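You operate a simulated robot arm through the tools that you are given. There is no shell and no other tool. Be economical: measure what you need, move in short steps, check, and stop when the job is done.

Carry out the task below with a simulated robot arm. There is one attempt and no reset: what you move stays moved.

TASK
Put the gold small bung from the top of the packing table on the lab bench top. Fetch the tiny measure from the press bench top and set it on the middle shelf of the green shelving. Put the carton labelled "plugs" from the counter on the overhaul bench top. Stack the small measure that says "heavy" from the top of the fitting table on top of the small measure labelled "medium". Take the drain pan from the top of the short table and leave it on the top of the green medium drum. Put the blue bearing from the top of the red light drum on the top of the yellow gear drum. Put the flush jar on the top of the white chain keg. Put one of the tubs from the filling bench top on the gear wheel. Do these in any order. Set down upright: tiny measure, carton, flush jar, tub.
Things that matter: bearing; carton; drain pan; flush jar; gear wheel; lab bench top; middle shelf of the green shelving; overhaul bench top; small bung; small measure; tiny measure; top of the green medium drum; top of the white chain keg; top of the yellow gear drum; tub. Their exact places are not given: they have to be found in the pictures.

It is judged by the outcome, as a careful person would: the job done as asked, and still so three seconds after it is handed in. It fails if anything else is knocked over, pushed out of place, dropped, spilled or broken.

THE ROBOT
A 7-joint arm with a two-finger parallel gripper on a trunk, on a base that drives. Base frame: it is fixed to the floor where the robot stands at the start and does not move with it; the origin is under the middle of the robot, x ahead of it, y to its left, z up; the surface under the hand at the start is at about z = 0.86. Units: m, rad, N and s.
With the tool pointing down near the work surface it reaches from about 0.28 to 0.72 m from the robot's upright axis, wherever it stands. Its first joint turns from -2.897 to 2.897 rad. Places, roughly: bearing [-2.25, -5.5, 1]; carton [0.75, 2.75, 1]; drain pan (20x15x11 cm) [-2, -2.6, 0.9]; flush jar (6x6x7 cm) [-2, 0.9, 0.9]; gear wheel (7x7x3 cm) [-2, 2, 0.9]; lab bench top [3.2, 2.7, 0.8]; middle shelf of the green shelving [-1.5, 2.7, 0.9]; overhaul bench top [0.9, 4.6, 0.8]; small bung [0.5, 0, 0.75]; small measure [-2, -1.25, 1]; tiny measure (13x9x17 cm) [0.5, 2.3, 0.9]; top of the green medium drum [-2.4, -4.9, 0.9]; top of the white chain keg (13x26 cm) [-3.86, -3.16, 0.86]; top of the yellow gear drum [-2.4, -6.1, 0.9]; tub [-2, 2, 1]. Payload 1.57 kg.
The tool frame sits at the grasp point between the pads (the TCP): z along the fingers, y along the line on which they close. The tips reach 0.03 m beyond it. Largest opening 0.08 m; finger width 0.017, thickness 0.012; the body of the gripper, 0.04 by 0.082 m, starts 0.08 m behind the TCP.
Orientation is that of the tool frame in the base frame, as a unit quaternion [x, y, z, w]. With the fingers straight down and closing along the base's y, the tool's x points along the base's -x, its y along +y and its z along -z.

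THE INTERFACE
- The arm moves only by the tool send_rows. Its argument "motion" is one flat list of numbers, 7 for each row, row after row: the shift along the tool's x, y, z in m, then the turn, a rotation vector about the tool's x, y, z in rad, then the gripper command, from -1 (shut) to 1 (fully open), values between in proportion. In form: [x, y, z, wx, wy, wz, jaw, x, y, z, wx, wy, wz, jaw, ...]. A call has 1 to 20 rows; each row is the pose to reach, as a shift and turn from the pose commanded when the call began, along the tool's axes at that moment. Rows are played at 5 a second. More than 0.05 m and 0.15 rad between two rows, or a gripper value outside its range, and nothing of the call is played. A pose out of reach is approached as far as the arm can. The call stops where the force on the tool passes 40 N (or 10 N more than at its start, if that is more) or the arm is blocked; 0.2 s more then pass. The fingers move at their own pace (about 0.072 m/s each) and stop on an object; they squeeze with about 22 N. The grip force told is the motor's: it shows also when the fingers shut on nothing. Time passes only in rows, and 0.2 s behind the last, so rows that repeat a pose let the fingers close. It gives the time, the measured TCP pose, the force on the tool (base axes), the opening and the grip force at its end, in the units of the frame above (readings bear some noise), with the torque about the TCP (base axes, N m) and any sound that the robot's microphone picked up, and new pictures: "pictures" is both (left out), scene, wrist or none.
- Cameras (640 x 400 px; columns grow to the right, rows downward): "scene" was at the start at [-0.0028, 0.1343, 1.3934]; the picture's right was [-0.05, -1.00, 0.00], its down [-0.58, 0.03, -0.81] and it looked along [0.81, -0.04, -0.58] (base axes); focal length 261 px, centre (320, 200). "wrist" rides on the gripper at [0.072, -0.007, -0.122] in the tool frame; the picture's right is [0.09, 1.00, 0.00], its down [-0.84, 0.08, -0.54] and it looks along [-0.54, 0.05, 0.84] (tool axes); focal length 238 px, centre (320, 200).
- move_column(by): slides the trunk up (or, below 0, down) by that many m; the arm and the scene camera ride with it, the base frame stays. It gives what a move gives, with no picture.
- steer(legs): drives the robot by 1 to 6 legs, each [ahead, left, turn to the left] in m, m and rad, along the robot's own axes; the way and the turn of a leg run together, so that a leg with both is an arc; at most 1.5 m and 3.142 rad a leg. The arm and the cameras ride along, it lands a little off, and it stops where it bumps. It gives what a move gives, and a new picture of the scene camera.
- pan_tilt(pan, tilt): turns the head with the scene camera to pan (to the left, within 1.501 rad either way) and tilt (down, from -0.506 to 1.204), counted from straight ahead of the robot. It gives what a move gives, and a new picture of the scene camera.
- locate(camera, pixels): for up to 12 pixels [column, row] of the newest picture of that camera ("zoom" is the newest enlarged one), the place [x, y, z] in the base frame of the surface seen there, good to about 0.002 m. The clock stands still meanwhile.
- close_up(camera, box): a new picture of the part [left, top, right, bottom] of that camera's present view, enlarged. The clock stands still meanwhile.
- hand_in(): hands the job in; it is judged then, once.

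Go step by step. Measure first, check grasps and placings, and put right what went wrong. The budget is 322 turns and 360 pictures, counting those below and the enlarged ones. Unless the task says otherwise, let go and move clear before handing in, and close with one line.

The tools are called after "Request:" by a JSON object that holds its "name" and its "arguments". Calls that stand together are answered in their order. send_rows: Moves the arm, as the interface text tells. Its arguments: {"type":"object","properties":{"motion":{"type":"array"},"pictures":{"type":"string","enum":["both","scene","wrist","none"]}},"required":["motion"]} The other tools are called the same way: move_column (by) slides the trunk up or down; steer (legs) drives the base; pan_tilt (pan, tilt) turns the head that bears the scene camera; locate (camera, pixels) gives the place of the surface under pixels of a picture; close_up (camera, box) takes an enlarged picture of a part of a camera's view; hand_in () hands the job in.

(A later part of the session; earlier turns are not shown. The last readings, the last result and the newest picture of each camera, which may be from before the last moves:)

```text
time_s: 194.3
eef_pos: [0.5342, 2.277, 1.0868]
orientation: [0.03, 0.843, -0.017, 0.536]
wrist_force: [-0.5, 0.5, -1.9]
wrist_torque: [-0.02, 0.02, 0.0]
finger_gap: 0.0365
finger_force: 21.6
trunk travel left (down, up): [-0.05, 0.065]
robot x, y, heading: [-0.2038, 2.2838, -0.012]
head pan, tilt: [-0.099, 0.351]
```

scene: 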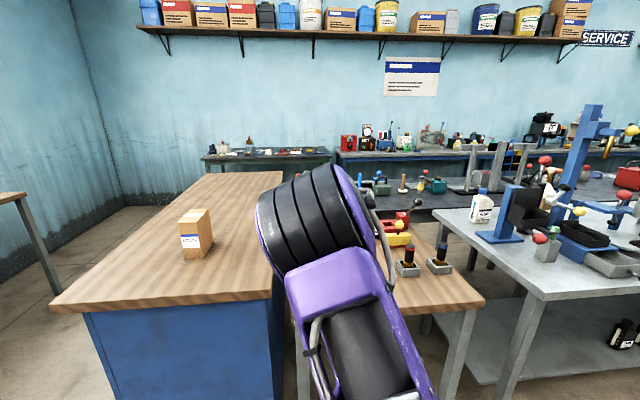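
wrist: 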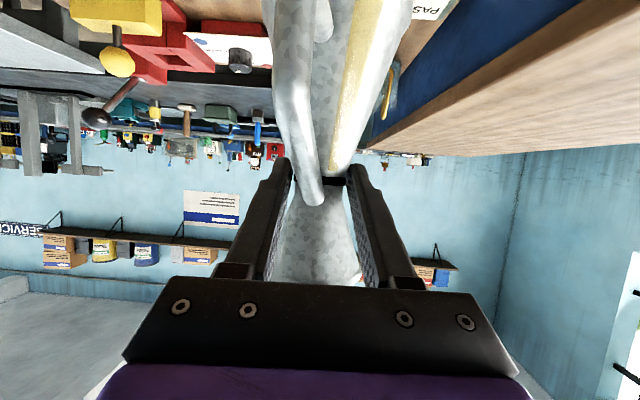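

It's steady. I'll pull it in to about 0.6 m radius and raise the trunk before turning toward the shelving.

Request:
{"name": "send_rows", "arguments": {"motion": [0.014, 0, -0.03, 0, 0, 0, -1, 0.028, 0, -0.06, 0, 0, 0, -1, 0.042, 0, -0.09, 0, 0, 0, -1, 0.055, 0, -0.1175, 0, 0, 0, -1, 0.055, 0, -0.1175, 0, 0, 0, -1], "pictures": "wrist"}}

Request:
{"name": "move_column", "arguments": {"by": 0.05}}

```text
time_s: 195.5
eef_pos: [0.4068, 2.2869, 1.0874]
orientation: [0.03, 0.843, -0.017, 0.536]
wrist_force: [0.3, 0.2, -1.3]
wrist_torque: [0.0, -0.02, 0.03]
finger_gap: 0.0366
finger_force: 22.3
trunk travel left (down, up): [-0.05, 0.065]
robot x, y, heading: [-0.2036, 2.2812, -0.012]
head pan, tilt: [-0.099, 0.351]
```

wrist: 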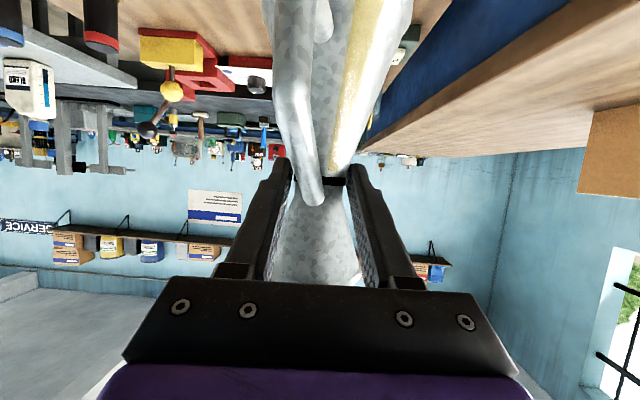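

```text
time_s: 196.4
eef_pos: [0.4069, 2.2871, 1.1371]
orientation: [0.031, 0.844, -0.018, 0.535]
wrist_force: [0.3, 0.8, -0.9]
wrist_torque: [-0.02, 0.03, 0.01]
finger_gap: 0.0367
finger_force: 22.0
trunk travel left (down, up): [-0.1, 0.015]
robot x, y, heading: [-0.2028, 2.2821, -0.014]
head pan, tilt: [-0.099, 0.351]
```

I'll turn left in two steps to face the shelving.

Request:
{"name": "steer", "arguments": {"legs": [[0, 0, 1.6], [0, 0, 1.58]]}}

```text
time_s: 204.8
eef_pos: [-0.8113, 2.2398, 1.1372]
orientation: [0.845, -0.003, -0.535, 0.0]
wrist_force: [0.4, -1.0, -1.8]
wrist_torque: [-0.01, -0.03, 0.0]
finger_gap: 0.0368
finger_force: 21.5
trunk travel left (down, up): [-0.1, 0.015]
robot x, y, heading: [-0.2061, 2.2843, -3.083]
head pan, tilt: [-0.099, 0.351]
```

scene: 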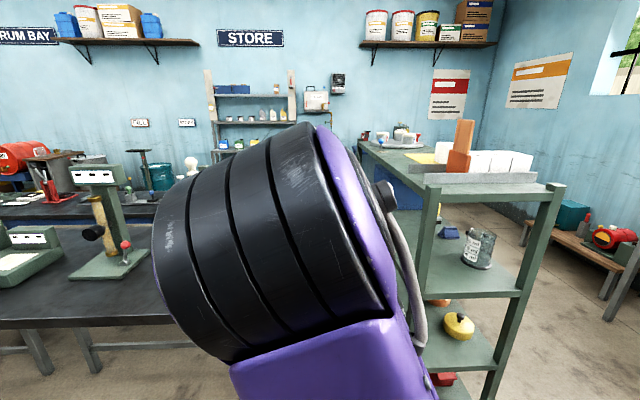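

The tool points along -x. I'll check where the elbow is, then strafe toward the shelf's end opening, backing off a little.

Request:
{"name": "locate", "arguments": {"camera": "scene", "pixels": [[200, 250], [300, 150], [380, 250], [385, 190], [430, 195], [553, 200], [480, 265], [447, 232], [460, 240], [500, 180]]}}

Request:
{"name": "steer", "arguments": {"legs": [[-0.09, -0.405, 0]]}}

```text
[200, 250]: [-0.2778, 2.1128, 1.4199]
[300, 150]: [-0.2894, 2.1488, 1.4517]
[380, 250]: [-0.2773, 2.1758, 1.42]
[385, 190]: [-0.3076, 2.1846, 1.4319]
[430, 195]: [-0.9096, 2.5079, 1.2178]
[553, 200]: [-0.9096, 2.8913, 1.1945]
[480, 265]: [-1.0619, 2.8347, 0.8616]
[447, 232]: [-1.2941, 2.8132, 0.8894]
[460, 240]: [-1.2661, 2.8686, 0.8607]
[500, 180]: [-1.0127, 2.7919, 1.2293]
```

```text
time_s: 209.2
eef_pos: [-0.745, 2.6506, 1.1374]
orientation: [0.844, -0.002, -0.536, 0.0]
wrist_force: [0.7, -0.1, -1.8]
wrist_torque: [0.0, -0.05, -0.02]
finger_gap: 0.0368
finger_force: 22.4
trunk travel left (down, up): [-0.1, 0.015]
robot x, y, heading: [-0.1356, 2.6938, -3.087]
head pan, tilt: [-0.099, 0.351]
```

scene: 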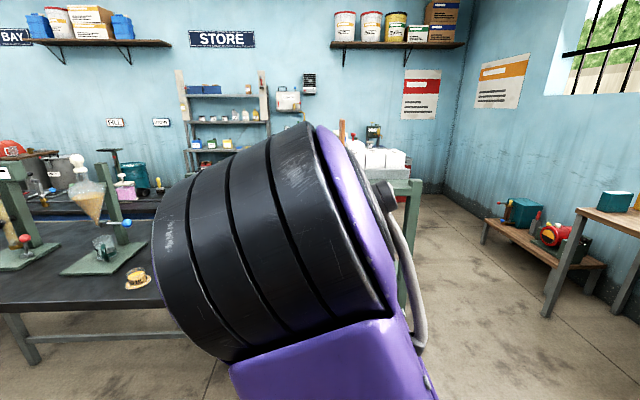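

The elbow stays near the robot. I'll lower the trunk 0.1 (the jug bottom will be ≈0.93, above the shelf at 0.86) and look through the wrist camera.

Request:
{"name": "move_column", "arguments": {"by": -0.1}}

Request:
{"name": "send_rows", "arguments": {"motion": [0, 0, 0, 0, 0, 0, -1], "pictures": "both"}}

```text
time_s: 210.6
eef_pos: [-0.7449, 2.6495, 1.0371]
orientation: [0.844, -0.002, -0.536, 0.001]
wrist_force: [-0.2, -0.7, -1.8]
wrist_torque: [-0.01, -0.03, 0.02]
finger_gap: 0.0367
finger_force: 22.5
trunk travel left (down, up): [0.0, 0.115]
robot x, y, heading: [-0.1357, 2.6921, -3.089]
head pan, tilt: [-0.099, 0.351]
```

```text
time_s: 211.0
eef_pos: [-0.745, 2.6501, 1.0371]
orientation: [0.844, -0.003, -0.536, 0.0]
wrist_force: [-0.9, 0.3, -1.5]
wrist_torque: [-0.02, -0.01, -0.02]
finger_gap: 0.0366
finger_force: 21.8
trunk travel left (down, up): [0.0, 0.115]
robot x, y, heading: [-0.1395, 2.6914, -3.088]
head pan, tilt: [-0.099, 0.351]
```

scene: 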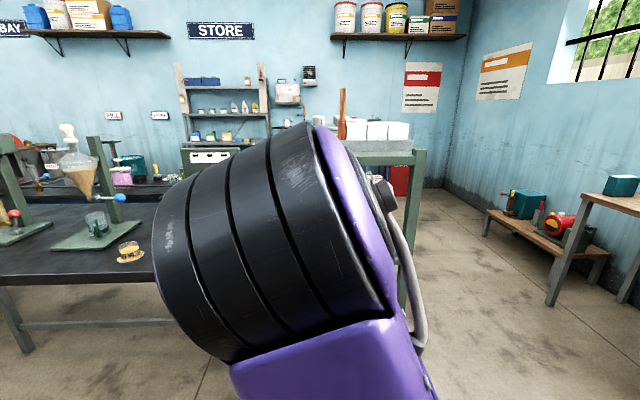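
wrist: 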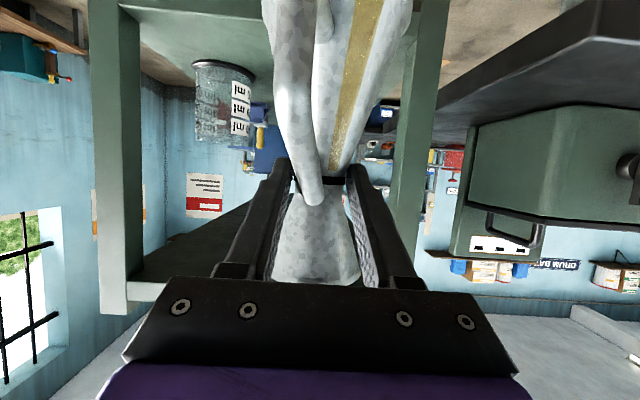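

I can see both posts and the beaker. I'll locate them for margins.

Request:
{"name": "locate", "arguments": {"camera": "wrist", "pixels": [[248, 100], [225, 75], [400, 150], [418, 60], [138, 150], [350, 10], [225, 45], [440, 40]]}}

```text
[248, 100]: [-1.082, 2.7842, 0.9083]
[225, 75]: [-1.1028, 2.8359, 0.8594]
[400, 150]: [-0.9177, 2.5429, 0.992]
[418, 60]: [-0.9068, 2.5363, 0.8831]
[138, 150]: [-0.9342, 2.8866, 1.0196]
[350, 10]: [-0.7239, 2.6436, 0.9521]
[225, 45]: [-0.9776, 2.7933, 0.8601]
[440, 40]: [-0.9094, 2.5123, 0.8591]
```

Margins are good (post inner edge at 2.543, beaker from 2.78). I'll extend 0.233 straight into the shelf.

Request:
{"name": "send_rows", "arguments": {"motion": [-0.0165, 0, 0.0351, 0, 0, 0, -1, -0.033, 0, 0.0702, 0, 0, 0, -1, -0.0495, 0, 0.1053, 0, 0, 0, -1, -0.066, 0, 0.1404, 0, 0, 0, -1, -0.0825, 0, 0.1755, 0, 0, 0, -1, -0.0985, 0, 0.2106, 0, 0, 0, -1, -0.0985, 0, 0.2106, 0, 0, 0, -1], "pictures": "both"}}

```text
time_s: 212.6
eef_pos: [-0.9781, 2.6497, 1.0372]
orientation: [0.844, -0.003, -0.536, 0.0]
wrist_force: [-0.2, 0.0, -0.9]
wrist_torque: [-0.03, 0.01, 0.02]
finger_gap: 0.0369
finger_force: 22.2
trunk travel left (down, up): [0.0, 0.115]
robot x, y, heading: [-0.1362, 2.6961, -3.086]
head pan, tilt: [-0.099, 0.351]
```

scene: 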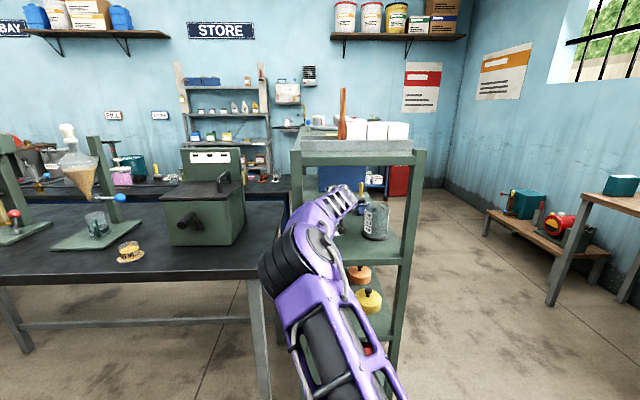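
wrist: 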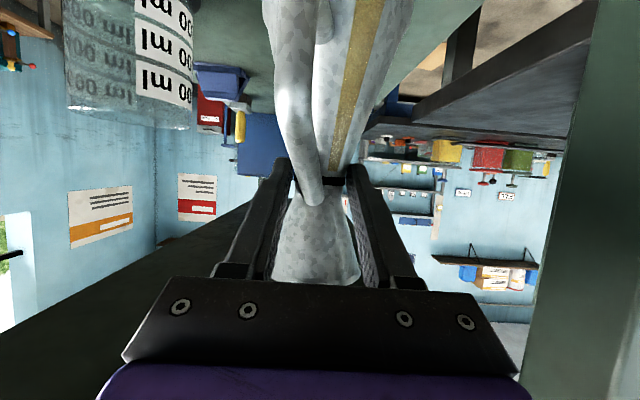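

It's in the shelf. I'll check where the elbow sits relative to the post before lowering.

Request:
{"name": "locate", "arguments": {"camera": "scene", "pixels": [[280, 265], [265, 290], [305, 225], [320, 240], [340, 200], [330, 290], [285, 250]]}}

```text
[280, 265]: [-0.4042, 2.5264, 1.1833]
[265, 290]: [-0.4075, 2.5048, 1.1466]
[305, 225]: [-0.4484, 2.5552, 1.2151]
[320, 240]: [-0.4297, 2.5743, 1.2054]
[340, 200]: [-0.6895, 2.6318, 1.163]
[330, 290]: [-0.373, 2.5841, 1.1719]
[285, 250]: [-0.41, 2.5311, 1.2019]
```

The elbow is well clear at x≈-0.4. I'll lower gently to near the shelf.

Request:
{"name": "send_rows", "arguments": {"motion": [0.018, 0, 0.0085, 0, 0, 0, -1, 0.036, 0, 0.017, 0, 0, 0, -1, 0.048, 0, 0.0222, 0, 0, 0, -1, 0.056, 0, 0.0262, 0, 0, 0, -1, 0.0589, 0, 0.0275, 0, 0, 0, -1, 0.0589, 0, 0.0275, 0, 0, 0, -1], "pictures": "wrist"}}

```text
time_s: 214.0
eef_pos: [-0.9763, 2.6495, 0.972]
orientation: [0.844, -0.002, -0.536, 0.001]
wrist_force: [-0.3, 0.1, -1.5]
wrist_torque: [0.0, -0.03, 0.0]
finger_gap: 0.0366
finger_force: 21.8
trunk travel left (down, up): [0.0, 0.115]
robot x, y, heading: [-0.135, 2.6922, -3.089]
head pan, tilt: [-0.099, 0.351]
```

wrist: 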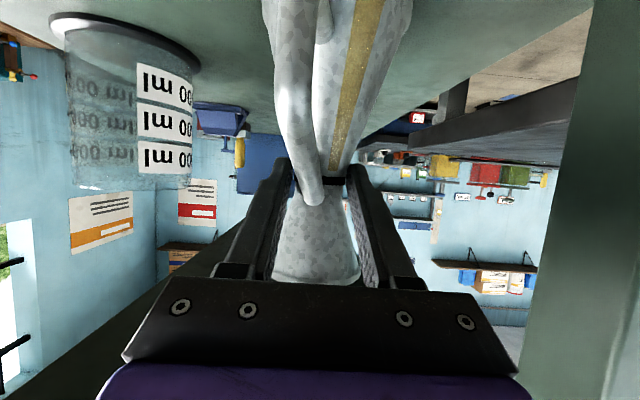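

I'll lower another few mm to feel contact.

Request:
{"name": "send_rows", "arguments": {"motion": [0.0018, 0, 0.0008, 0, 0, 0, -1, 0.0036, 0, 0.0017, 0, 0, 0, -1, 0.0036, 0, 0.0017, 0, 0, 0, -1], "pictures": "none"}}

```text
time_s: 214.8
eef_pos: [-0.9777, 2.6503, 0.9688]
orientation: [0.844, -0.003, -0.536, 0.0]
wrist_force: [-0.3, 0.1, -1.3]
wrist_torque: [0.0, 0.0, 0.02]
finger_gap: 0.0367
finger_force: 22.0
trunk travel left (down, up): [0.0, 0.115]
robot x, y, heading: [-0.1406, 2.6921, -3.082]
head pan, tilt: [-0.099, 0.351]
```

Request:
{"name": "send_rows", "arguments": {"motion": [0.0014, 0, 0.0006, 0, 0, 0, -1, 0.0027, 0, 0.0013, 0, 0, 0, -1, 0.0027, 0, 0.0013, 0, 0, 0, -1], "pictures": "none"}}

```text
time_s: 215.6
eef_pos: [-0.9769, 2.6493, 0.9671]
orientation: [0.843, -0.002, -0.537, 0.0]
wrist_force: [-2.2, -0.5, 7.7]
wrist_torque: [0.19, 0.67, 0.12]
finger_gap: 0.0369
finger_force: 21.7
trunk travel left (down, up): [0.0, 0.115]
robot x, y, heading: [-0.1389, 2.6917, -3.086]
head pan, tilt: [-0.099, 0.351]
```

Contact. I'll ease off 1 mm, release and retreat along the approach axis.

Request:
{"name": "send_rows", "arguments": {"motion": [-0.001, 0, -0.0005, 0, 0, 0, -1, -0.001, 0, -0.0005, 0, 0, 0, -0.2, -0.001, 0, -0.0005, 0, 0, 0, 0.5, -0.001, 0, -0.0005, 0, 0, 0, 1, -0.001, 0, -0.0005, 0, 0, 0, 1, -0.001, 0, -0.03, 0, 0, 0, 1, -0.001, 0, -0.06, 0, 0, 0, 1, -0.001, 0, -0.1, 0, 0, 0, 1, -0.001, 0, -0.14, 0, 0, 0, 1], "pictures": "wrist"}}

```text
time_s: 217.6
eef_pos: [-0.8516, 2.6503, 1.025]
orientation: [0.844, -0.003, -0.536, 0.0]
wrist_force: [-0.4, 0.1, 0.0]
wrist_torque: [0.0, 0.0, 0.0]
finger_gap: 0.0798
finger_force: 0.0
trunk travel left (down, up): [0.0, 0.115]
robot x, y, heading: [-0.1358, 2.6947, -3.084]
head pan, tilt: [-0.099, 0.351]
```

wrist: 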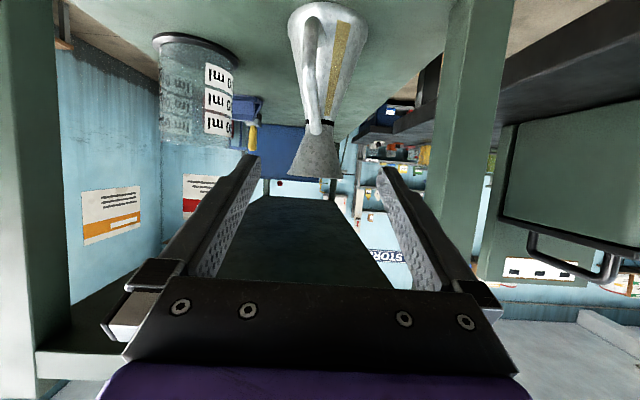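

The measure stands upright on the middle shelf. I'll pull back and return the tool to pointing down.

Request:
{"name": "send_rows", "arguments": {"motion": [-0.005, 0, -0.045, 0, 0, 0, 1, -0.01, 0, -0.09, 0, 0, 0, 1, -0.016, 0, -0.135, 0, 0, 0, 1, -0.023, 0, -0.18, 0, 0, 0, 1, -0.023, 0, -0.187, 0, 0.14, 0, 1, -0.023, 0, -0.187, 0, 0.28, 0, 1, -0.023, 0, -0.187, 0, 0.42, 0, 1, -0.023, 0, -0.187, 0, 0.56, 0, 1, -0.023, 0, -0.187, 0, 0.7, 0, 1, -0.023, 0, -0.187, 0, 0.84, 0, 1, -0.023, 0, -0.187, 0, 0.98, 0, 1, -0.023, 0, -0.187, 0, 1.12, 0, 1, -0.023, 0, -0.187, 0, 1.134, 0, 1], "pictures": "scene"}}

Request:
{"name": "move_column", "arguments": {"by": 0.05}}

```text
time_s: 220.4
eef_pos: [-0.6993, 2.6499, 1.1246]
orientation: [0.844, -0.003, -0.536, 0.0]
wrist_force: [-0.4, 0.7, -0.9]
wrist_torque: [-0.02, -0.01, 0.0]
finger_gap: 0.0799
finger_force: 0.0
out of reach, approached as far as the arm can: row 5, 6, 7, 8, 9, 10, 11, 12, 13
trunk travel left (down, up): [0.0, 0.115]
robot x, y, heading: [-0.1368, 2.6936, -3.083]
head pan, tilt: [-0.099, 0.351]
```

scene: 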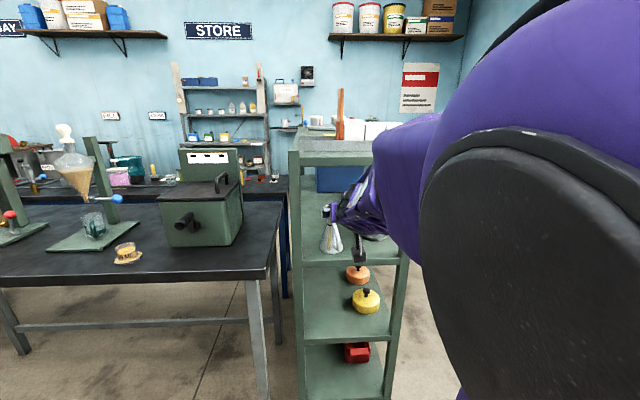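

```text
time_s: 221.3
eef_pos: [-0.6983, 2.6478, 1.1739]
orientation: [0.844, -0.002, -0.536, 0.001]
wrist_force: [0.4, 0.5, -0.9]
wrist_torque: [0.02, 0.01, 0.04]
finger_gap: 0.0801
finger_force: 0.0
trunk travel left (down, up): [-0.05, 0.065]
robot x, y, heading: [-0.1403, 2.6962, -3.084]
head pan, tilt: [-0.099, 0.351]
```

The rotation was refused near this retracted configuration. I'll back the base a bit, extend the arm and retry.

Request:
{"name": "steer", "arguments": {"legs": [[-0.12, 0, 0]]}}

Request:
{"name": "send_rows", "arguments": {"motion": [-0.017, 0, 0.036, 0, 0, 0, 1, -0.034, 0, 0.072, 0, 0, 0, 1, -0.034, 0, 0.072, 0, 0.1, 0, 1, -0.034, 0, 0.072, 0, 0.2, 0, 1, -0.034, 0, 0.072, 0, 0.3, 0, 1], "pictures": "scene"}}

```text
time_s: 222.5
eef_pos: [-0.5803, 2.6575, 1.1749]
orientation: [0.844, -0.004, -0.536, -0.001]
wrist_force: [-0.4, -0.2, -0.3]
wrist_torque: [0.0, 0.02, 0.04]
finger_gap: 0.0799
finger_force: 0.0
trunk travel left (down, up): [-0.05, 0.065]
robot x, y, heading: [-0.0173, 2.705, -3.089]
head pan, tilt: [-0.099, 0.351]
```

scene: 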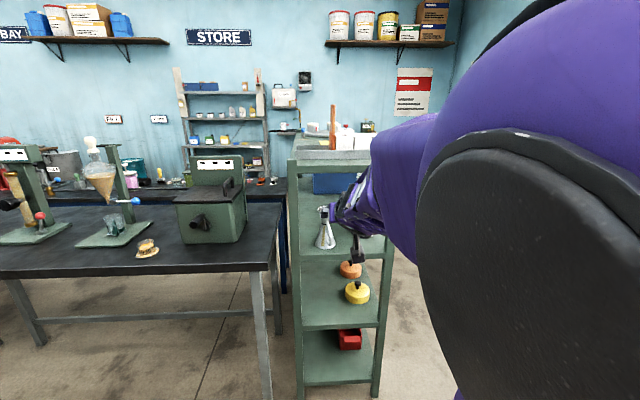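

```text
time_s: 223.7
eef_pos: [-0.6599, 2.6559, 1.1745]
orientation: [0.915, -0.004, -0.404, 0.0]
wrist_force: [-0.1, -0.4, 0.5]
wrist_torque: [-0.02, 0.0, -0.02]
finger_gap: 0.0798
finger_force: 0.0
out of reach, approached as far as the arm can: row 3
trunk travel left (down, up): [-0.05, 0.065]
robot x, y, heading: [-0.0182, 2.699, -3.092]
head pan, tilt: [-0.099, 0.351]
```

scene: 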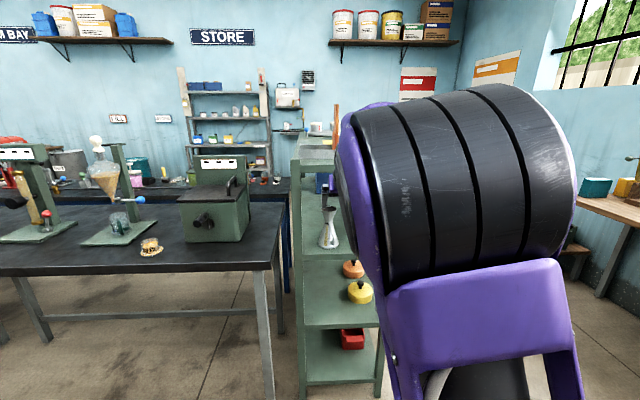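

It now turns. I'll finish rotating to point down.

Request:
{"name": "send_rows", "arguments": {"motion": [0, 0, 0, 0, 0.14, 0, 1, 0, 0, 0, 0, 0.28, 0, 1, 0, 0, 0, 0, 0.42, 0, 1, 0, 0, 0, 0, 0.56, 0, 1, 0, 0, 0, 0, 0.7, 0, 1, 0, 0, 0, 0, 0.832, 0, 1], "pictures": "both"}}

```text
time_s: 225.1
eef_pos: [-0.6526, 2.6599, 1.1708]
orientation: [1.0, -0.01, -0.023, 0.004]
wrist_force: [0.4, -0.6, 0.3]
wrist_torque: [0.03, 0.0, 0.01]
finger_gap: 0.08
finger_force: 0.0
out of reach, approached as far as the arm can: row 6
trunk travel left (down, up): [-0.05, 0.065]
robot x, y, heading: [-0.0197, 2.6992, -3.091]
head pan, tilt: [-0.099, 0.351]
```

scene: 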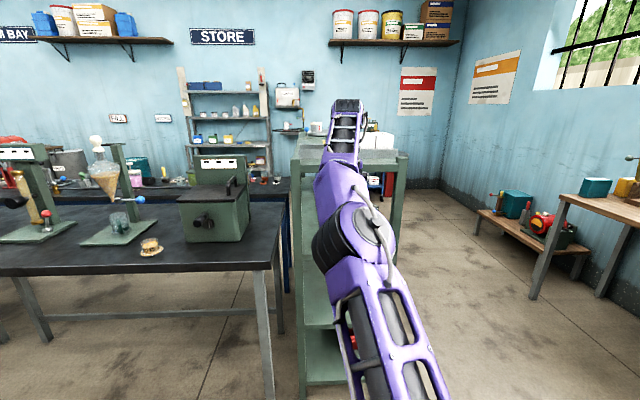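
wrist: 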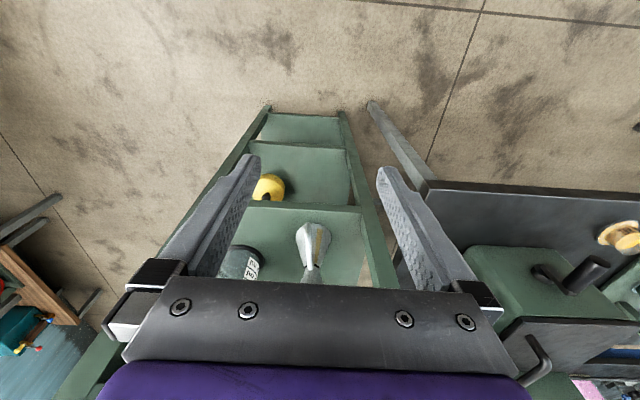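

The measure stands well. I'll retract the arm and measure the layout of the benches to the west (front bench and back row).

Request:
{"name": "send_rows", "arguments": {"motion": [0.05, 0, 0, 0, 0, 0, 1, 0.1, 0, 0, 0, 0, 0, 1, 0.15, 0, -0.01, 0, 0, 0, 1, 0.2, 0, -0.01, 0, 0, 0, 1], "pictures": "none"}}

Request:
{"name": "locate", "arguments": {"camera": "scene", "pixels": [[100, 250], [30, 250], [130, 205], [240, 300], [40, 195], [70, 187], [130, 185], [270, 188], [250, 210], [225, 170], [30, 210], [90, 262]]}}

Request:
{"name": "close_up", "arguments": {"camera": "scene", "box": [0, 110, 290, 290]}}

```text
refused: row 3 steps farther than a row can; nothing moved
```

```text
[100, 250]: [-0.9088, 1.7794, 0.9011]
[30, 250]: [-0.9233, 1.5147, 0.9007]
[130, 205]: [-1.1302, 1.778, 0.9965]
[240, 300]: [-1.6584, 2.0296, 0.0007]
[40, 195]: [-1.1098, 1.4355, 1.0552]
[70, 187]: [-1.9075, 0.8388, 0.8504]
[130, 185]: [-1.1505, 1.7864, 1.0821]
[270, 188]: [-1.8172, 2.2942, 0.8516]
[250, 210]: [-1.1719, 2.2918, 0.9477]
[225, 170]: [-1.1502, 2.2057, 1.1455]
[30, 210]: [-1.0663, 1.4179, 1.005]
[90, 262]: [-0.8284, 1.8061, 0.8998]
```

```text
2.21 times, centred on (145, 200) of scene
```

zoom: 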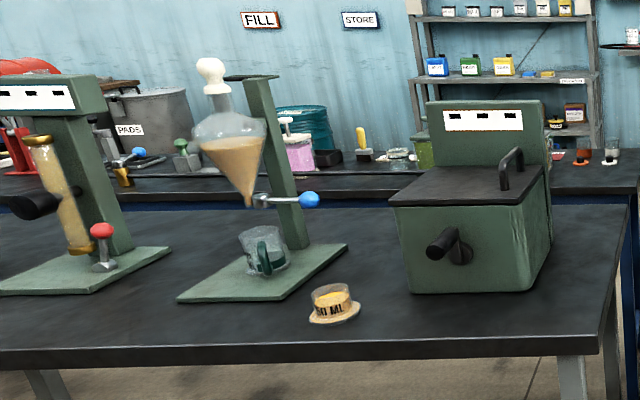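

The back row (FILL/STORE) is at x≈-1.8 with z=0.85. I need to see how wide the lane behind the front benches is. I'll retract the arm first.

Request:
{"name": "send_rows", "arguments": {"motion": [0.045, 0, 0, 0, 0, 0, 1, 0.09, 0, 0, 0, 0, 0, 1, 0.135, 0, 0, 0, 0, 0, 1, 0.18, 0, 0, 0, 0, 0, 1, 0.2, 0, 0, 0, 0, 0, 1], "pictures": "none"}}

Request:
{"name": "steer", "arguments": {"legs": [[0.1, 0, 0], [0, 0.6, 0.5]]}}

Request:
{"name": "locate", "arguments": {"camera": "scene", "pixels": [[100, 300], [200, 330], [150, 260], [250, 280], [300, 270], [50, 260], [120, 200], [300, 330], [200, 270], [50, 330]]}}

```text
time_s: 226.3
eef_pos: [-0.4541, 2.6601, 1.1707]
orientation: [1.0, -0.004, 0.0, 0.002]
wrist_force: [-0.3, 0.5, 0.5]
wrist_torque: [-0.02, 0.01, 0.02]
finger_gap: 0.08
finger_force: 0.1
trunk travel left (down, up): [-0.05, 0.065]
robot x, y, heading: [-0.0166, 2.7023, -3.088]
head pan, tilt: [-0.099, 0.351]
```

```text
time_s: 233.3
eef_pos: [-0.2974, 1.8817, 1.1714]
orientation: [0.969, 0.247, 0.0, 0.002]
wrist_force: [-0.9, 0.7, 0.1]
wrist_torque: [-0.03, -0.02, 0.02]
finger_gap: 0.0801
finger_force: 0.1
trunk travel left (down, up): [-0.05, 0.065]
robot x, y, heading: [0.0641, 2.1332, -2.588]
head pan, tilt: [-0.099, 0.351]
```

scene: 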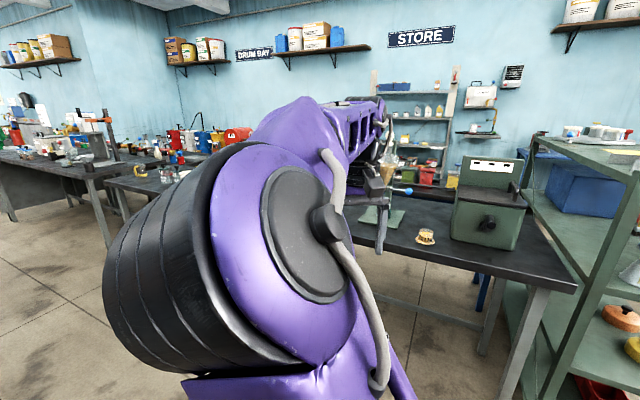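

```text
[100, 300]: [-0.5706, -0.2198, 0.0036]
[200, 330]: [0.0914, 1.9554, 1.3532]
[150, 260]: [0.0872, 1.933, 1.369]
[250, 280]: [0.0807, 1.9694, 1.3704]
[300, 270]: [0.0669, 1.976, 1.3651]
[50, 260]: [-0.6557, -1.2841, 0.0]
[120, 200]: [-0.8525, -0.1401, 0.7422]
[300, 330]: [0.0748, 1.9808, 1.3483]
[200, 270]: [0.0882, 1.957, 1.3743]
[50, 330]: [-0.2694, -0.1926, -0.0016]
```

I'll drive down the aisle to y≈0 and look west for a way into the rear lane.

Request:
{"name": "steer", "arguments": {"legs": [[0, 0, 1.017], [1.3, -0.3, 0], [0.8, 0, 0]]}}

Request:
{"name": "steer", "arguments": {"legs": [[0, 0, -0.6]]}}

```text
time_s: 235.7
eef_pos: [-0.0386, 1.699, 1.1711]
orientation: [0.816, 0.578, 0.0, 0.002]
wrist_force: [-0.1, 1.5, 0.3]
wrist_torque: [0.02, 0.03, -0.01]
finger_gap: 0.0799
finger_force: 0.0
trunk travel left (down, up): [-0.05, 0.065]
robot x, y, heading: [0.0646, 2.1214, -1.851]
head pan, tilt: [-0.099, 0.351]
stopped in leg 1: the robot was blocked; the commanded pose is now the measured one
```

scene: 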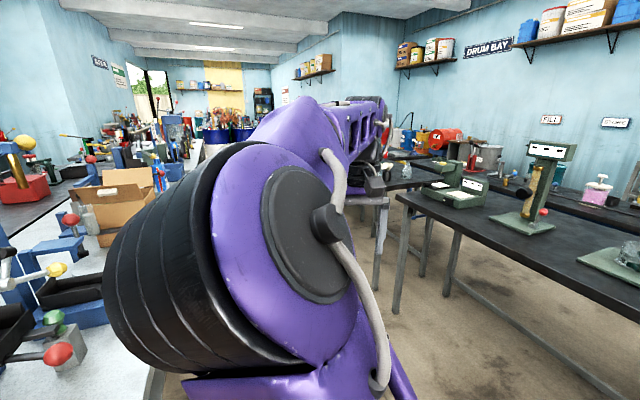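

```text
time_s: 237.8
eef_pos: [-0.2612, 1.8318, 1.1712]
orientation: [0.951, 0.309, 0.0, 0.001]
wrist_force: [0.6, -0.2, 0.3]
wrist_torque: [-0.04, 0.01, 0.02]
finger_gap: 0.0801
finger_force: 0.2
trunk travel left (down, up): [-0.05, 0.065]
robot x, y, heading: [0.0655, 2.1281, -2.452]
head pan, tilt: [-0.099, 0.351]
```

scene: 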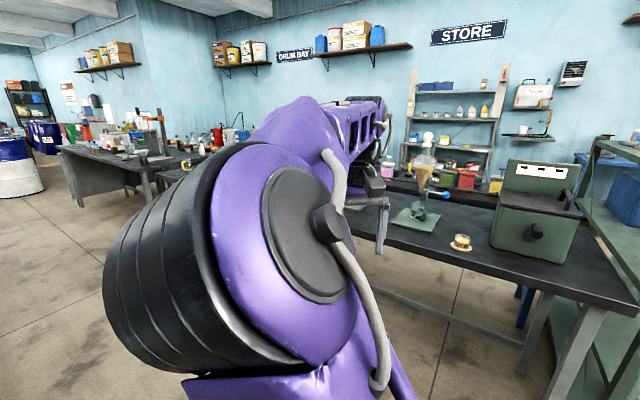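

The base bumped a table leg while turning, so I'll sidestep west to the aisle centre first, then turn.

Request:
{"name": "steer", "arguments": {"legs": [[0.25, -0.21, 0]]}}

Request:
{"name": "steer", "arguments": {"legs": [[0, 0, 0.88], [1.3, 0, 0], [0.8, 0, 0]]}}

```text
time_s: 240.4
eef_pos: [-0.5917, 1.8352, 1.1716]
orientation: [0.952, 0.306, 0.001, 0.002]
wrist_force: [-0.2, -0.2, -0.2]
wrist_torque: [-0.01, 0.03, 0.02]
finger_gap: 0.08
finger_force: 0.0
trunk travel left (down, up): [-0.05, 0.065]
robot x, y, heading: [-0.261, 2.1224, -2.458]
head pan, tilt: [-0.099, 0.351]
```

scene: 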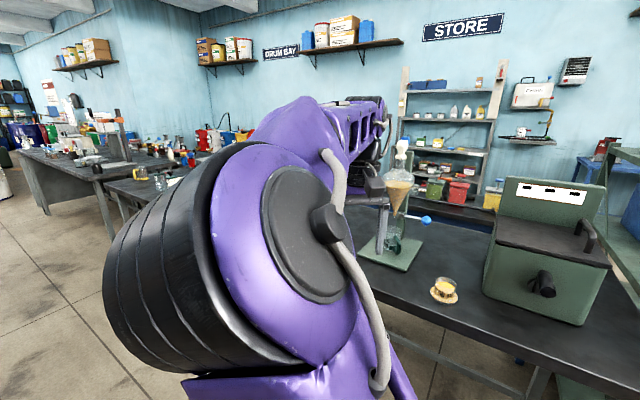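

```text
time_s: 253.1
eef_pos: [-0.3007, -0.4056, 1.1715]
orientation: [0.739, 0.673, 0.001, 0.001]
wrist_force: [0.3, 1.3, 0.1]
wrist_torque: [0.0, 0.02, -0.01]
finger_gap: 0.0801
finger_force: 0.0
trunk travel left (down, up): [-0.05, 0.065]
robot x, y, heading: [-0.3053, 0.0351, -1.599]
head pan, tilt: [-0.099, 0.351]
```

scene: 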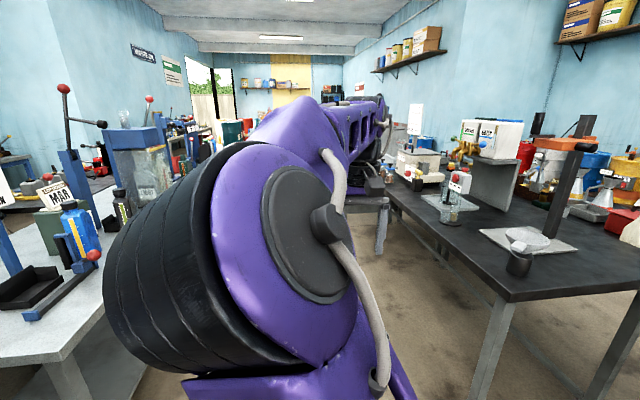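

I'll pan right to look west at the gap between the front benches.

Request:
{"name": "pan_tilt", "arguments": {"pan": -1.3, "tilt": 0.5}}

Request:
{"name": "locate", "arguments": {"camera": "scene", "pixels": [[320, 300], [320, 250], [320, 200], [200, 300], [200, 250], [450, 300], [450, 250], [250, 350], [300, 380], [550, 300], [100, 250], [600, 250]]}}

```text
time_s: 254.5
eef_pos: [-0.2995, -0.4058, 1.1718]
orientation: [0.74, 0.672, 0.001, 0.0]
wrist_force: [0.0, 0.7, 0.5]
wrist_torque: [-0.03, 0.0, -0.03]
finger_gap: 0.0802
finger_force: 0.0
trunk travel left (down, up): [-0.05, 0.065]
robot x, y, heading: [-0.301, 0.0294, -1.604]
head pan, tilt: [-1.3, 0.499]
```

scene: 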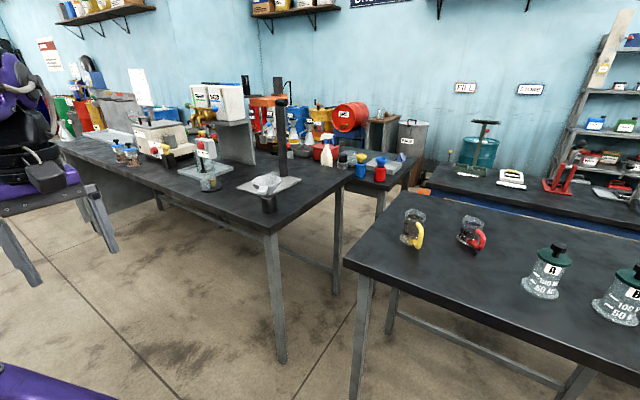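

```text
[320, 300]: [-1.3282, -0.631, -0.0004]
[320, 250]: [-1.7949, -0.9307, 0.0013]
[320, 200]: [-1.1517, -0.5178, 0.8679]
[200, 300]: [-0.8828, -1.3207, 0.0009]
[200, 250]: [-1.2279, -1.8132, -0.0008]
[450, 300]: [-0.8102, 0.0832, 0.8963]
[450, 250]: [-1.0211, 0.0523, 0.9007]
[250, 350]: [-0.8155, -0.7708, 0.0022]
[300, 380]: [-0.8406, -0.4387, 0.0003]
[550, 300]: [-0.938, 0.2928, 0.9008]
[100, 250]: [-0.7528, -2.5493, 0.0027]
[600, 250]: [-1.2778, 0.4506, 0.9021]
```

I'll measure the far edges of the front benches and the near edge of the back row.

Request:
{"name": "close_up", "arguments": {"camera": "scene", "box": [230, 100, 640, 300]}}

Request:
{"name": "locate", "arguments": {"camera": "scene", "pixels": [[396, 193], [640, 238], [500, 213], [410, 188], [408, 183], [440, 186], [600, 215], [350, 172], [375, 192], [300, 155], [200, 165], [343, 185]]}}

```text
1.56 times, centred on (435, 200) of scene
```

zoom: 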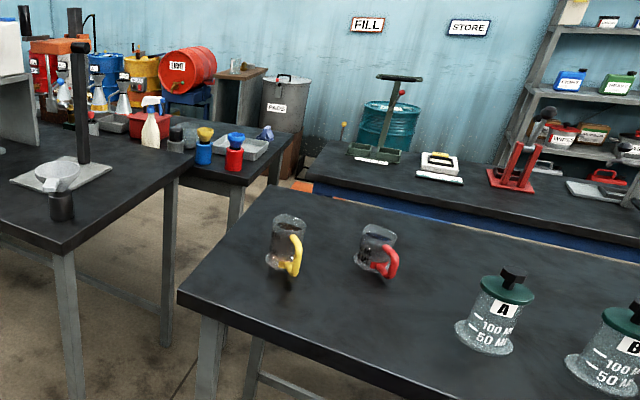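

```text
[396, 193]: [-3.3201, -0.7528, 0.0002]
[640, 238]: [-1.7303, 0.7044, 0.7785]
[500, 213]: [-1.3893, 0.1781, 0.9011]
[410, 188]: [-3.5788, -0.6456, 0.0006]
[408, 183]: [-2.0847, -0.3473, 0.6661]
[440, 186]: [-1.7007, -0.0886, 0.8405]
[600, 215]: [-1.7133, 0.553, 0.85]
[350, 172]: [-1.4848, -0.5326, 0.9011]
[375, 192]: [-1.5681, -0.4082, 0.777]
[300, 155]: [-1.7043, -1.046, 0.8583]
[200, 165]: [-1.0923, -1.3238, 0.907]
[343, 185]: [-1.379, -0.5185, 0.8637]
```

The lane behind the front benches is only about 0.25 m wide, but floor is visible farther west (x≈-3.3 to -3.6), so the back row must be served from a west aisle. I'll go round by the north corridor (y≈3.5).

Request:
{"name": "steer", "arguments": {"legs": [[0, 0, -1.58], [0, 0, -1.52], [1.2, 0, 0], [1.2, 0, 0], [1.05, 0, 0]]}}

```text
time_s: 278.9
eef_pos: [-0.2468, 3.8871, 1.172]
orientation: [-0.674, 0.739, 0.002, -0.001]
wrist_force: [-0.8, -0.1, -0.9]
wrist_torque: [0.01, -0.02, 0.01]
finger_gap: 0.0802
finger_force: 0.0
trunk travel left (down, up): [-0.05, 0.065]
robot x, y, heading: [-0.2374, 3.4502, 1.539]
head pan, tilt: [-1.3, 0.499]
```

scene: 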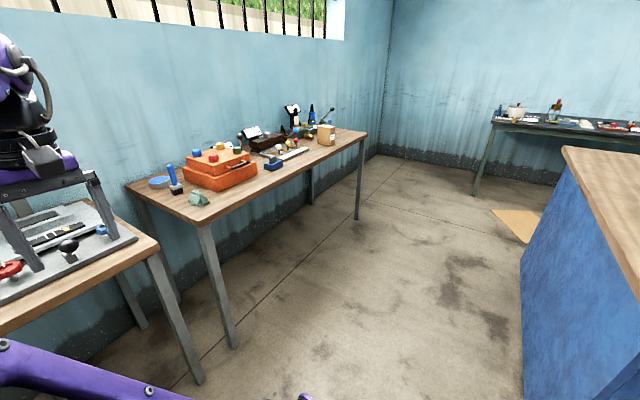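

I'll turn west (heading π) and look ahead.

Request:
{"name": "steer", "arguments": {"legs": [[0, 0, 1.6]]}}

Request:
{"name": "pan_tilt", "arguments": {"pan": -0.4, "tilt": 0.3}}

```text
time_s: 283.4
eef_pos: [-0.6765, 3.4181, 1.1736]
orientation: [1.0, -0.014, 0.0, 0.002]
wrist_force: [0.5, 0.3, 0.2]
wrist_torque: [-0.02, -0.03, 0.02]
finger_gap: 0.0799
finger_force: 0.1
trunk travel left (down, up): [-0.05, 0.065]
robot x, y, heading: [-0.2368, 3.449, -3.107]
head pan, tilt: [-1.3, 0.499]
```

scene: 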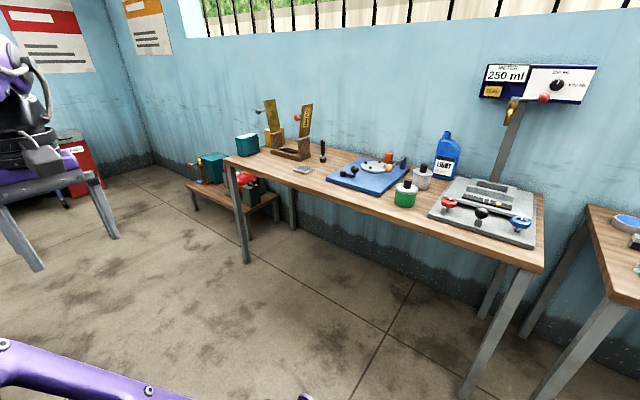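

```text
time_s: 284.6
eef_pos: [-0.6775, 3.4178, 1.1705]
orientation: [1.0, -0.013, -0.001, 0.002]
wrist_force: [0.2, 0.3, 0.1]
wrist_torque: [0.01, -0.03, -0.03]
finger_gap: 0.0801
finger_force: 0.1
trunk travel left (down, up): [-0.05, 0.065]
robot x, y, heading: [-0.2383, 3.4511, -3.112]
head pan, tilt: [-0.4, 0.3]
```

scene: 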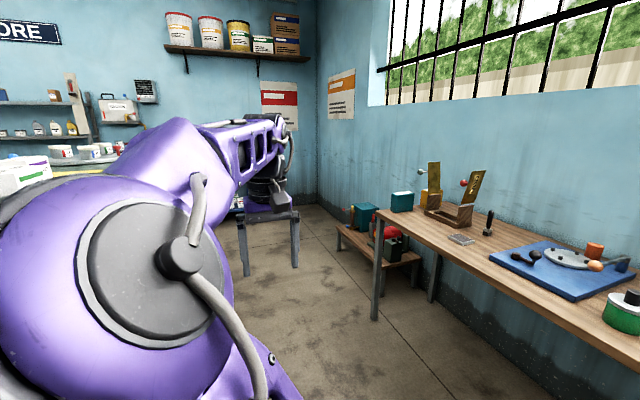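

I'll measure the corridor ahead.

Request:
{"name": "locate", "arguments": {"camera": "scene", "pixels": [[300, 230], [280, 260], [300, 300], [320, 350], [305, 150], [380, 300], [350, 240], [225, 235], [225, 280], [410, 290]]}}

```text
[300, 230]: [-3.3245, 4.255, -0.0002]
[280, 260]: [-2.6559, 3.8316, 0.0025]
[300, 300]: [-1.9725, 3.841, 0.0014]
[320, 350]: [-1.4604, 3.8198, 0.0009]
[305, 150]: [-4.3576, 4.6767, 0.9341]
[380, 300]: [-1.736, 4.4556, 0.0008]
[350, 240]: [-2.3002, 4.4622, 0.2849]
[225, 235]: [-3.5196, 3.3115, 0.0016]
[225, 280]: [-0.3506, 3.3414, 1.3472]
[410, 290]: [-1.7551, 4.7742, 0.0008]
```

The wall is at x≈-4.36 and the floor is clear. I'll drive west to x≈-2.7.

Request:
{"name": "steer", "arguments": {"legs": [[1.25, 0, 0], [1.2, 0, 0]]}}

Request:
{"name": "steer", "arguments": {"legs": [[0, 0, 1.5]]}}

```text
time_s: 296.6
eef_pos: [-3.1249, 3.3407, 1.1716]
orientation: [1.0, -0.011, -0.001, 0.0]
wrist_force: [-0.5, -0.1, -0.2]
wrist_torque: [0.03, 0.0, 0.03]
finger_gap: 0.08
finger_force: 0.0
trunk travel left (down, up): [-0.05, 0.065]
robot x, y, heading: [-2.6908, 3.3717, -3.101]
head pan, tilt: [-0.4, 0.3]
```

scene: 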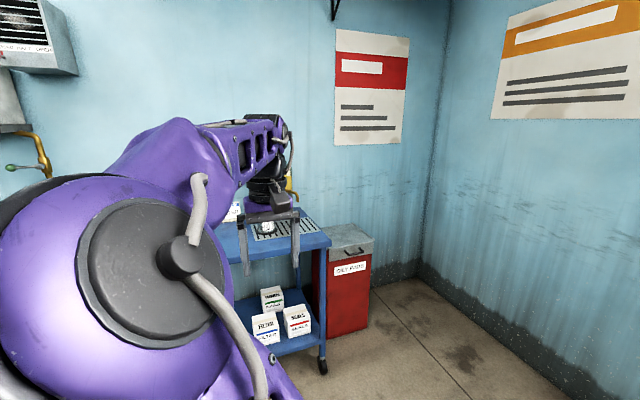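

```text
time_s: 300.8
eef_pos: [-2.6849, 2.937, 1.1712]
orientation: [0.739, 0.674, 0.001, 0.002]
wrist_force: [0.2, -0.8, -0.9]
wrist_torque: [-0.04, -0.03, -0.02]
finger_gap: 0.08
finger_force: 0.0
trunk travel left (down, up): [-0.05, 0.065]
robot x, y, heading: [-2.6916, 3.3769, -1.602]
head pan, tilt: [-0.4, 0.3]
```

scene: 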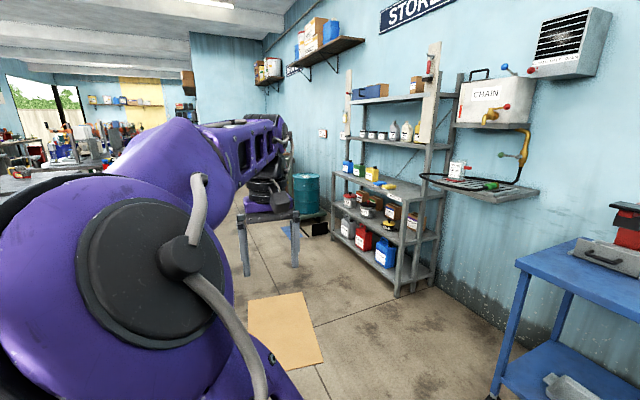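

The west aisle is here; there's a cardboard sheet on the floor at (290,330). I'll measure it and the rack, and stretch the arm to clear the view.

Request:
{"name": "locate", "arguments": {"camera": "scene", "pixels": [[250, 298], [310, 292], [322, 362], [250, 330], [395, 295], [345, 180], [305, 210], [250, 240], [240, 210], [515, 280]]}}

Request:
{"name": "send_rows", "arguments": {"motion": [-0.045, 0, 0, 0, 0, 0, 1, -0.09, 0, 0, 0, 0, 0, 1, -0.13, 0, 0, 0, 0, 0, 1, -0.17, 0, 0, 0, 0, 0, 1], "pictures": "scene"}}

```text
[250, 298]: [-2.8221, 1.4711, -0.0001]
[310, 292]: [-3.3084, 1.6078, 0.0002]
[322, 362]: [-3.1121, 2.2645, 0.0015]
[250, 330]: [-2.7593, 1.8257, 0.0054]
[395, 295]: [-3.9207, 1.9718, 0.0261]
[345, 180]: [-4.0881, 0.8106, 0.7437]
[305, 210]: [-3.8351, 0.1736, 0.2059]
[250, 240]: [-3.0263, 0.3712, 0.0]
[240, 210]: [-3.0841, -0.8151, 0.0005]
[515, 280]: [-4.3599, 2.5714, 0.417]
```

```text
time_s: 301.8
eef_pos: [-2.7001, 2.7682, 1.1704]
orientation: [0.739, 0.673, 0.002, 0.002]
wrist_force: [0.2, 1.2, -0.1]
wrist_torque: [-0.02, 0.03, 0.0]
finger_gap: 0.08
finger_force: 0.1
trunk travel left (down, up): [-0.05, 0.065]
robot x, y, heading: [-2.6871, 3.3776, -1.599]
head pan, tilt: [-0.4, 0.3]
```

scene: 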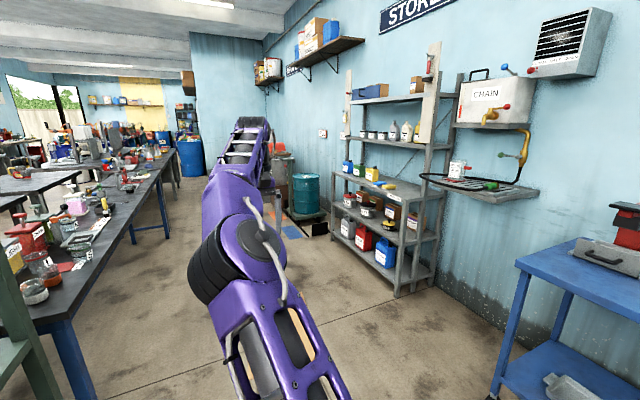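

Now the filling bench is visible at left. I'll zoom in to find the tubs and gear wheel.

Request:
{"name": "close_up", "arguments": {"camera": "scene", "box": [0, 150, 180, 320]}}

Request:
{"name": "locate", "arguments": {"camera": "scene", "pixels": [[75, 310], [100, 265], [130, 220], [160, 170], [35, 285], [45, 265], [78, 200], [75, 240], [20, 235], [60, 330]]}}

```text
2.35 times, centred on (90, 235) of scene
```

zoom: 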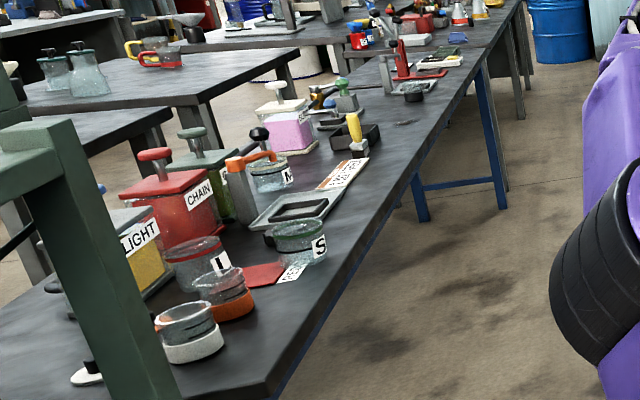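

```text
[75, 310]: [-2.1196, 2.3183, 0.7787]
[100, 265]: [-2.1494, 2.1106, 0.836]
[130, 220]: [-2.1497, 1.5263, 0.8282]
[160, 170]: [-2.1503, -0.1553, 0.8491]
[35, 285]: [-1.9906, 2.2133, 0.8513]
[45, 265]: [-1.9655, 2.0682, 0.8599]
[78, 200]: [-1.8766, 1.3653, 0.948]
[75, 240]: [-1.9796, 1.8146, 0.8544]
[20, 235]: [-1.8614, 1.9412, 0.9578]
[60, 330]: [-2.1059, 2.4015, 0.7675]
```

The bench's west edge is x≈-2.15, z≈0.85. I'll retract, turn to face +x here, then slide south alongside the bench.

Request:
{"name": "send_rows", "arguments": {"motion": [0.045, 0, 0, 0, 0, 0, 1, 0.09, 0, 0, 0, 0, 0, 1, 0.135, 0, 0, 0, 0, 0, 1, 0.18, 0, 0, 0, 0, 0, 1, 0.22, 0, 0, 0, 0, 0, 1, 0.25, 0, 0, 0, 0, 0, 1], "pictures": "none"}}

Request:
{"name": "steer", "arguments": {"legs": [[0, 0, 1.6]]}}

```text
time_s: 303.4
eef_pos: [-2.7202, 3.0192, 1.1694]
orientation: [0.778, 0.628, 0.013, 0.006]
wrist_force: [-0.2, -0.9, 0.7]
wrist_torque: [-0.01, -0.05, -0.01]
finger_gap: 0.0801
finger_force: 0.1
trunk travel left (down, up): [-0.05, 0.065]
robot x, y, heading: [-2.6895, 3.3768, -1.602]
head pan, tilt: [-0.4, 0.3]
stopped in row 6: the arm was blocked; the commanded pose is now the measured one
```

```text
time_s: 307.7
eef_pos: [-2.3319, 3.348, 1.1695]
orientation: [0.098, 0.995, 0.014, -0.005]
wrist_force: [-0.3, 0.4, 0.2]
wrist_torque: [0.01, 0.01, 0.0]
finger_gap: 0.0802
finger_force: 0.0
trunk travel left (down, up): [-0.05, 0.065]
robot x, y, heading: [-2.6907, 3.3798, -0.022]
head pan, tilt: [-0.4, 0.3]
```

scene: 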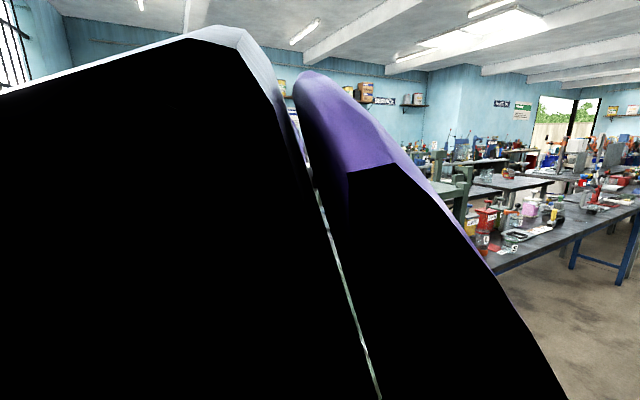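

The arm folded against itself at r≈0.36, which is fine. I'll slide right (south) to y≈2.3.

Request:
{"name": "steer", "arguments": {"legs": [[0, -1.05, 0.02], [0.12, -0.15, 0]]}}

Request:
{"name": "pan_tilt", "arguments": {"pan": -0.5, "tilt": 0.6}}

Request:
{"name": "send_rows", "arguments": {"motion": [-0.04, 0, 0, 0, 0, 0, 1, -0.08, 0, 0, 0, 0, 0, 1, -0.12, 0, 0, 0, 0, 0, 1], "pictures": "both"}}

```text
time_s: 319.7
eef_pos: [-2.2361, 2.1533, 1.1689]
orientation: [0.097, 0.995, 0.017, -0.006]
wrist_force: [0.4, 0.2, -0.7]
wrist_torque: [0.01, 0.0, -0.02]
finger_gap: 0.0802
finger_force: 0.0
trunk travel left (down, up): [-0.05, 0.065]
robot x, y, heading: [-2.591, 2.1807, -0.015]
head pan, tilt: [-0.4, 0.3]
```

scene: 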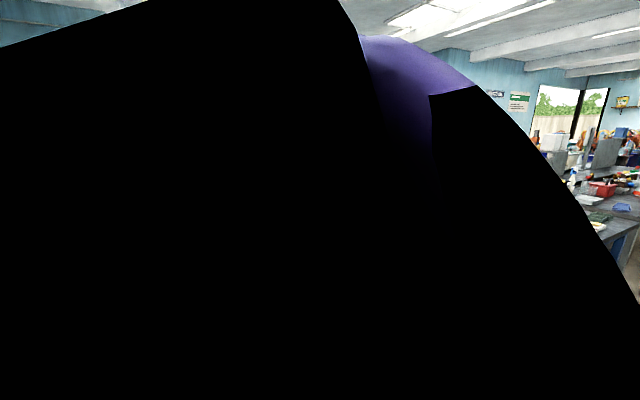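

```text
time_s: 320.5
eef_pos: [-2.2336, 2.1542, 1.1681]
orientation: [0.096, 0.995, 0.018, -0.005]
wrist_force: [0.5, 0.1, -0.5]
wrist_torque: [-0.02, -0.01, 0.01]
finger_gap: 0.0801
finger_force: 0.0
trunk travel left (down, up): [-0.05, 0.065]
robot x, y, heading: [-2.5908, 2.1775, -0.014]
head pan, tilt: [-0.499, 0.6]
```

scene: 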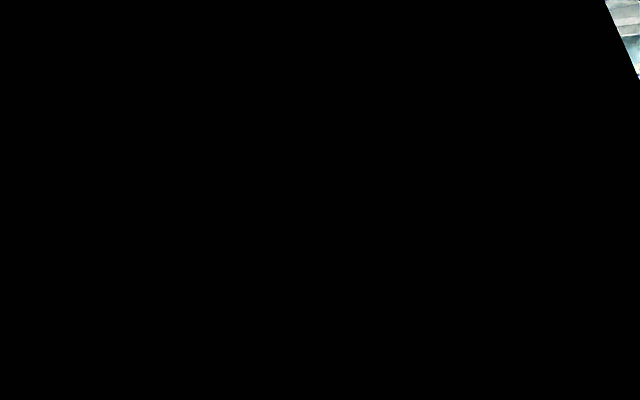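

```text
time_s: 321.3
eef_pos: [-2.1173, 2.1309, 1.166]
orientation: [0.097, 0.995, 0.016, -0.005]
wrist_force: [-1.0, 0.9, 0.3]
wrist_torque: [-0.02, -0.02, 0.0]
finger_gap: 0.0802
finger_force: 0.1
trunk travel left (down, up): [-0.05, 0.065]
robot x, y, heading: [-2.5911, 2.1809, -0.021]
head pan, tilt: [-0.499, 0.6]
```

scene: 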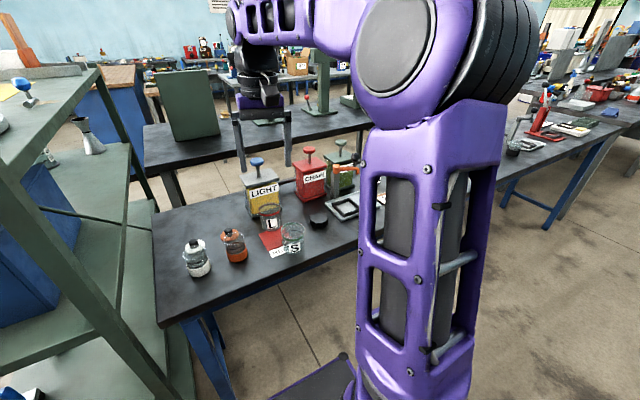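
wrist: 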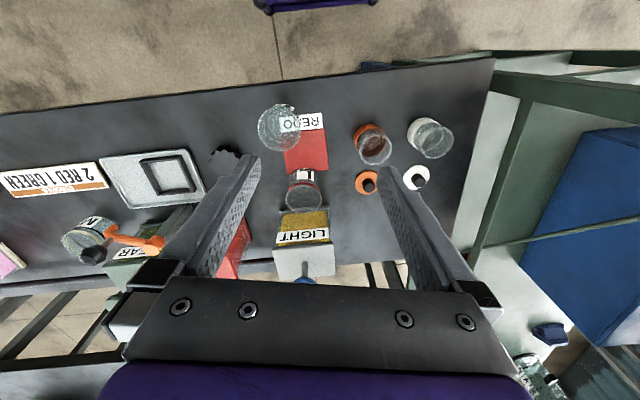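

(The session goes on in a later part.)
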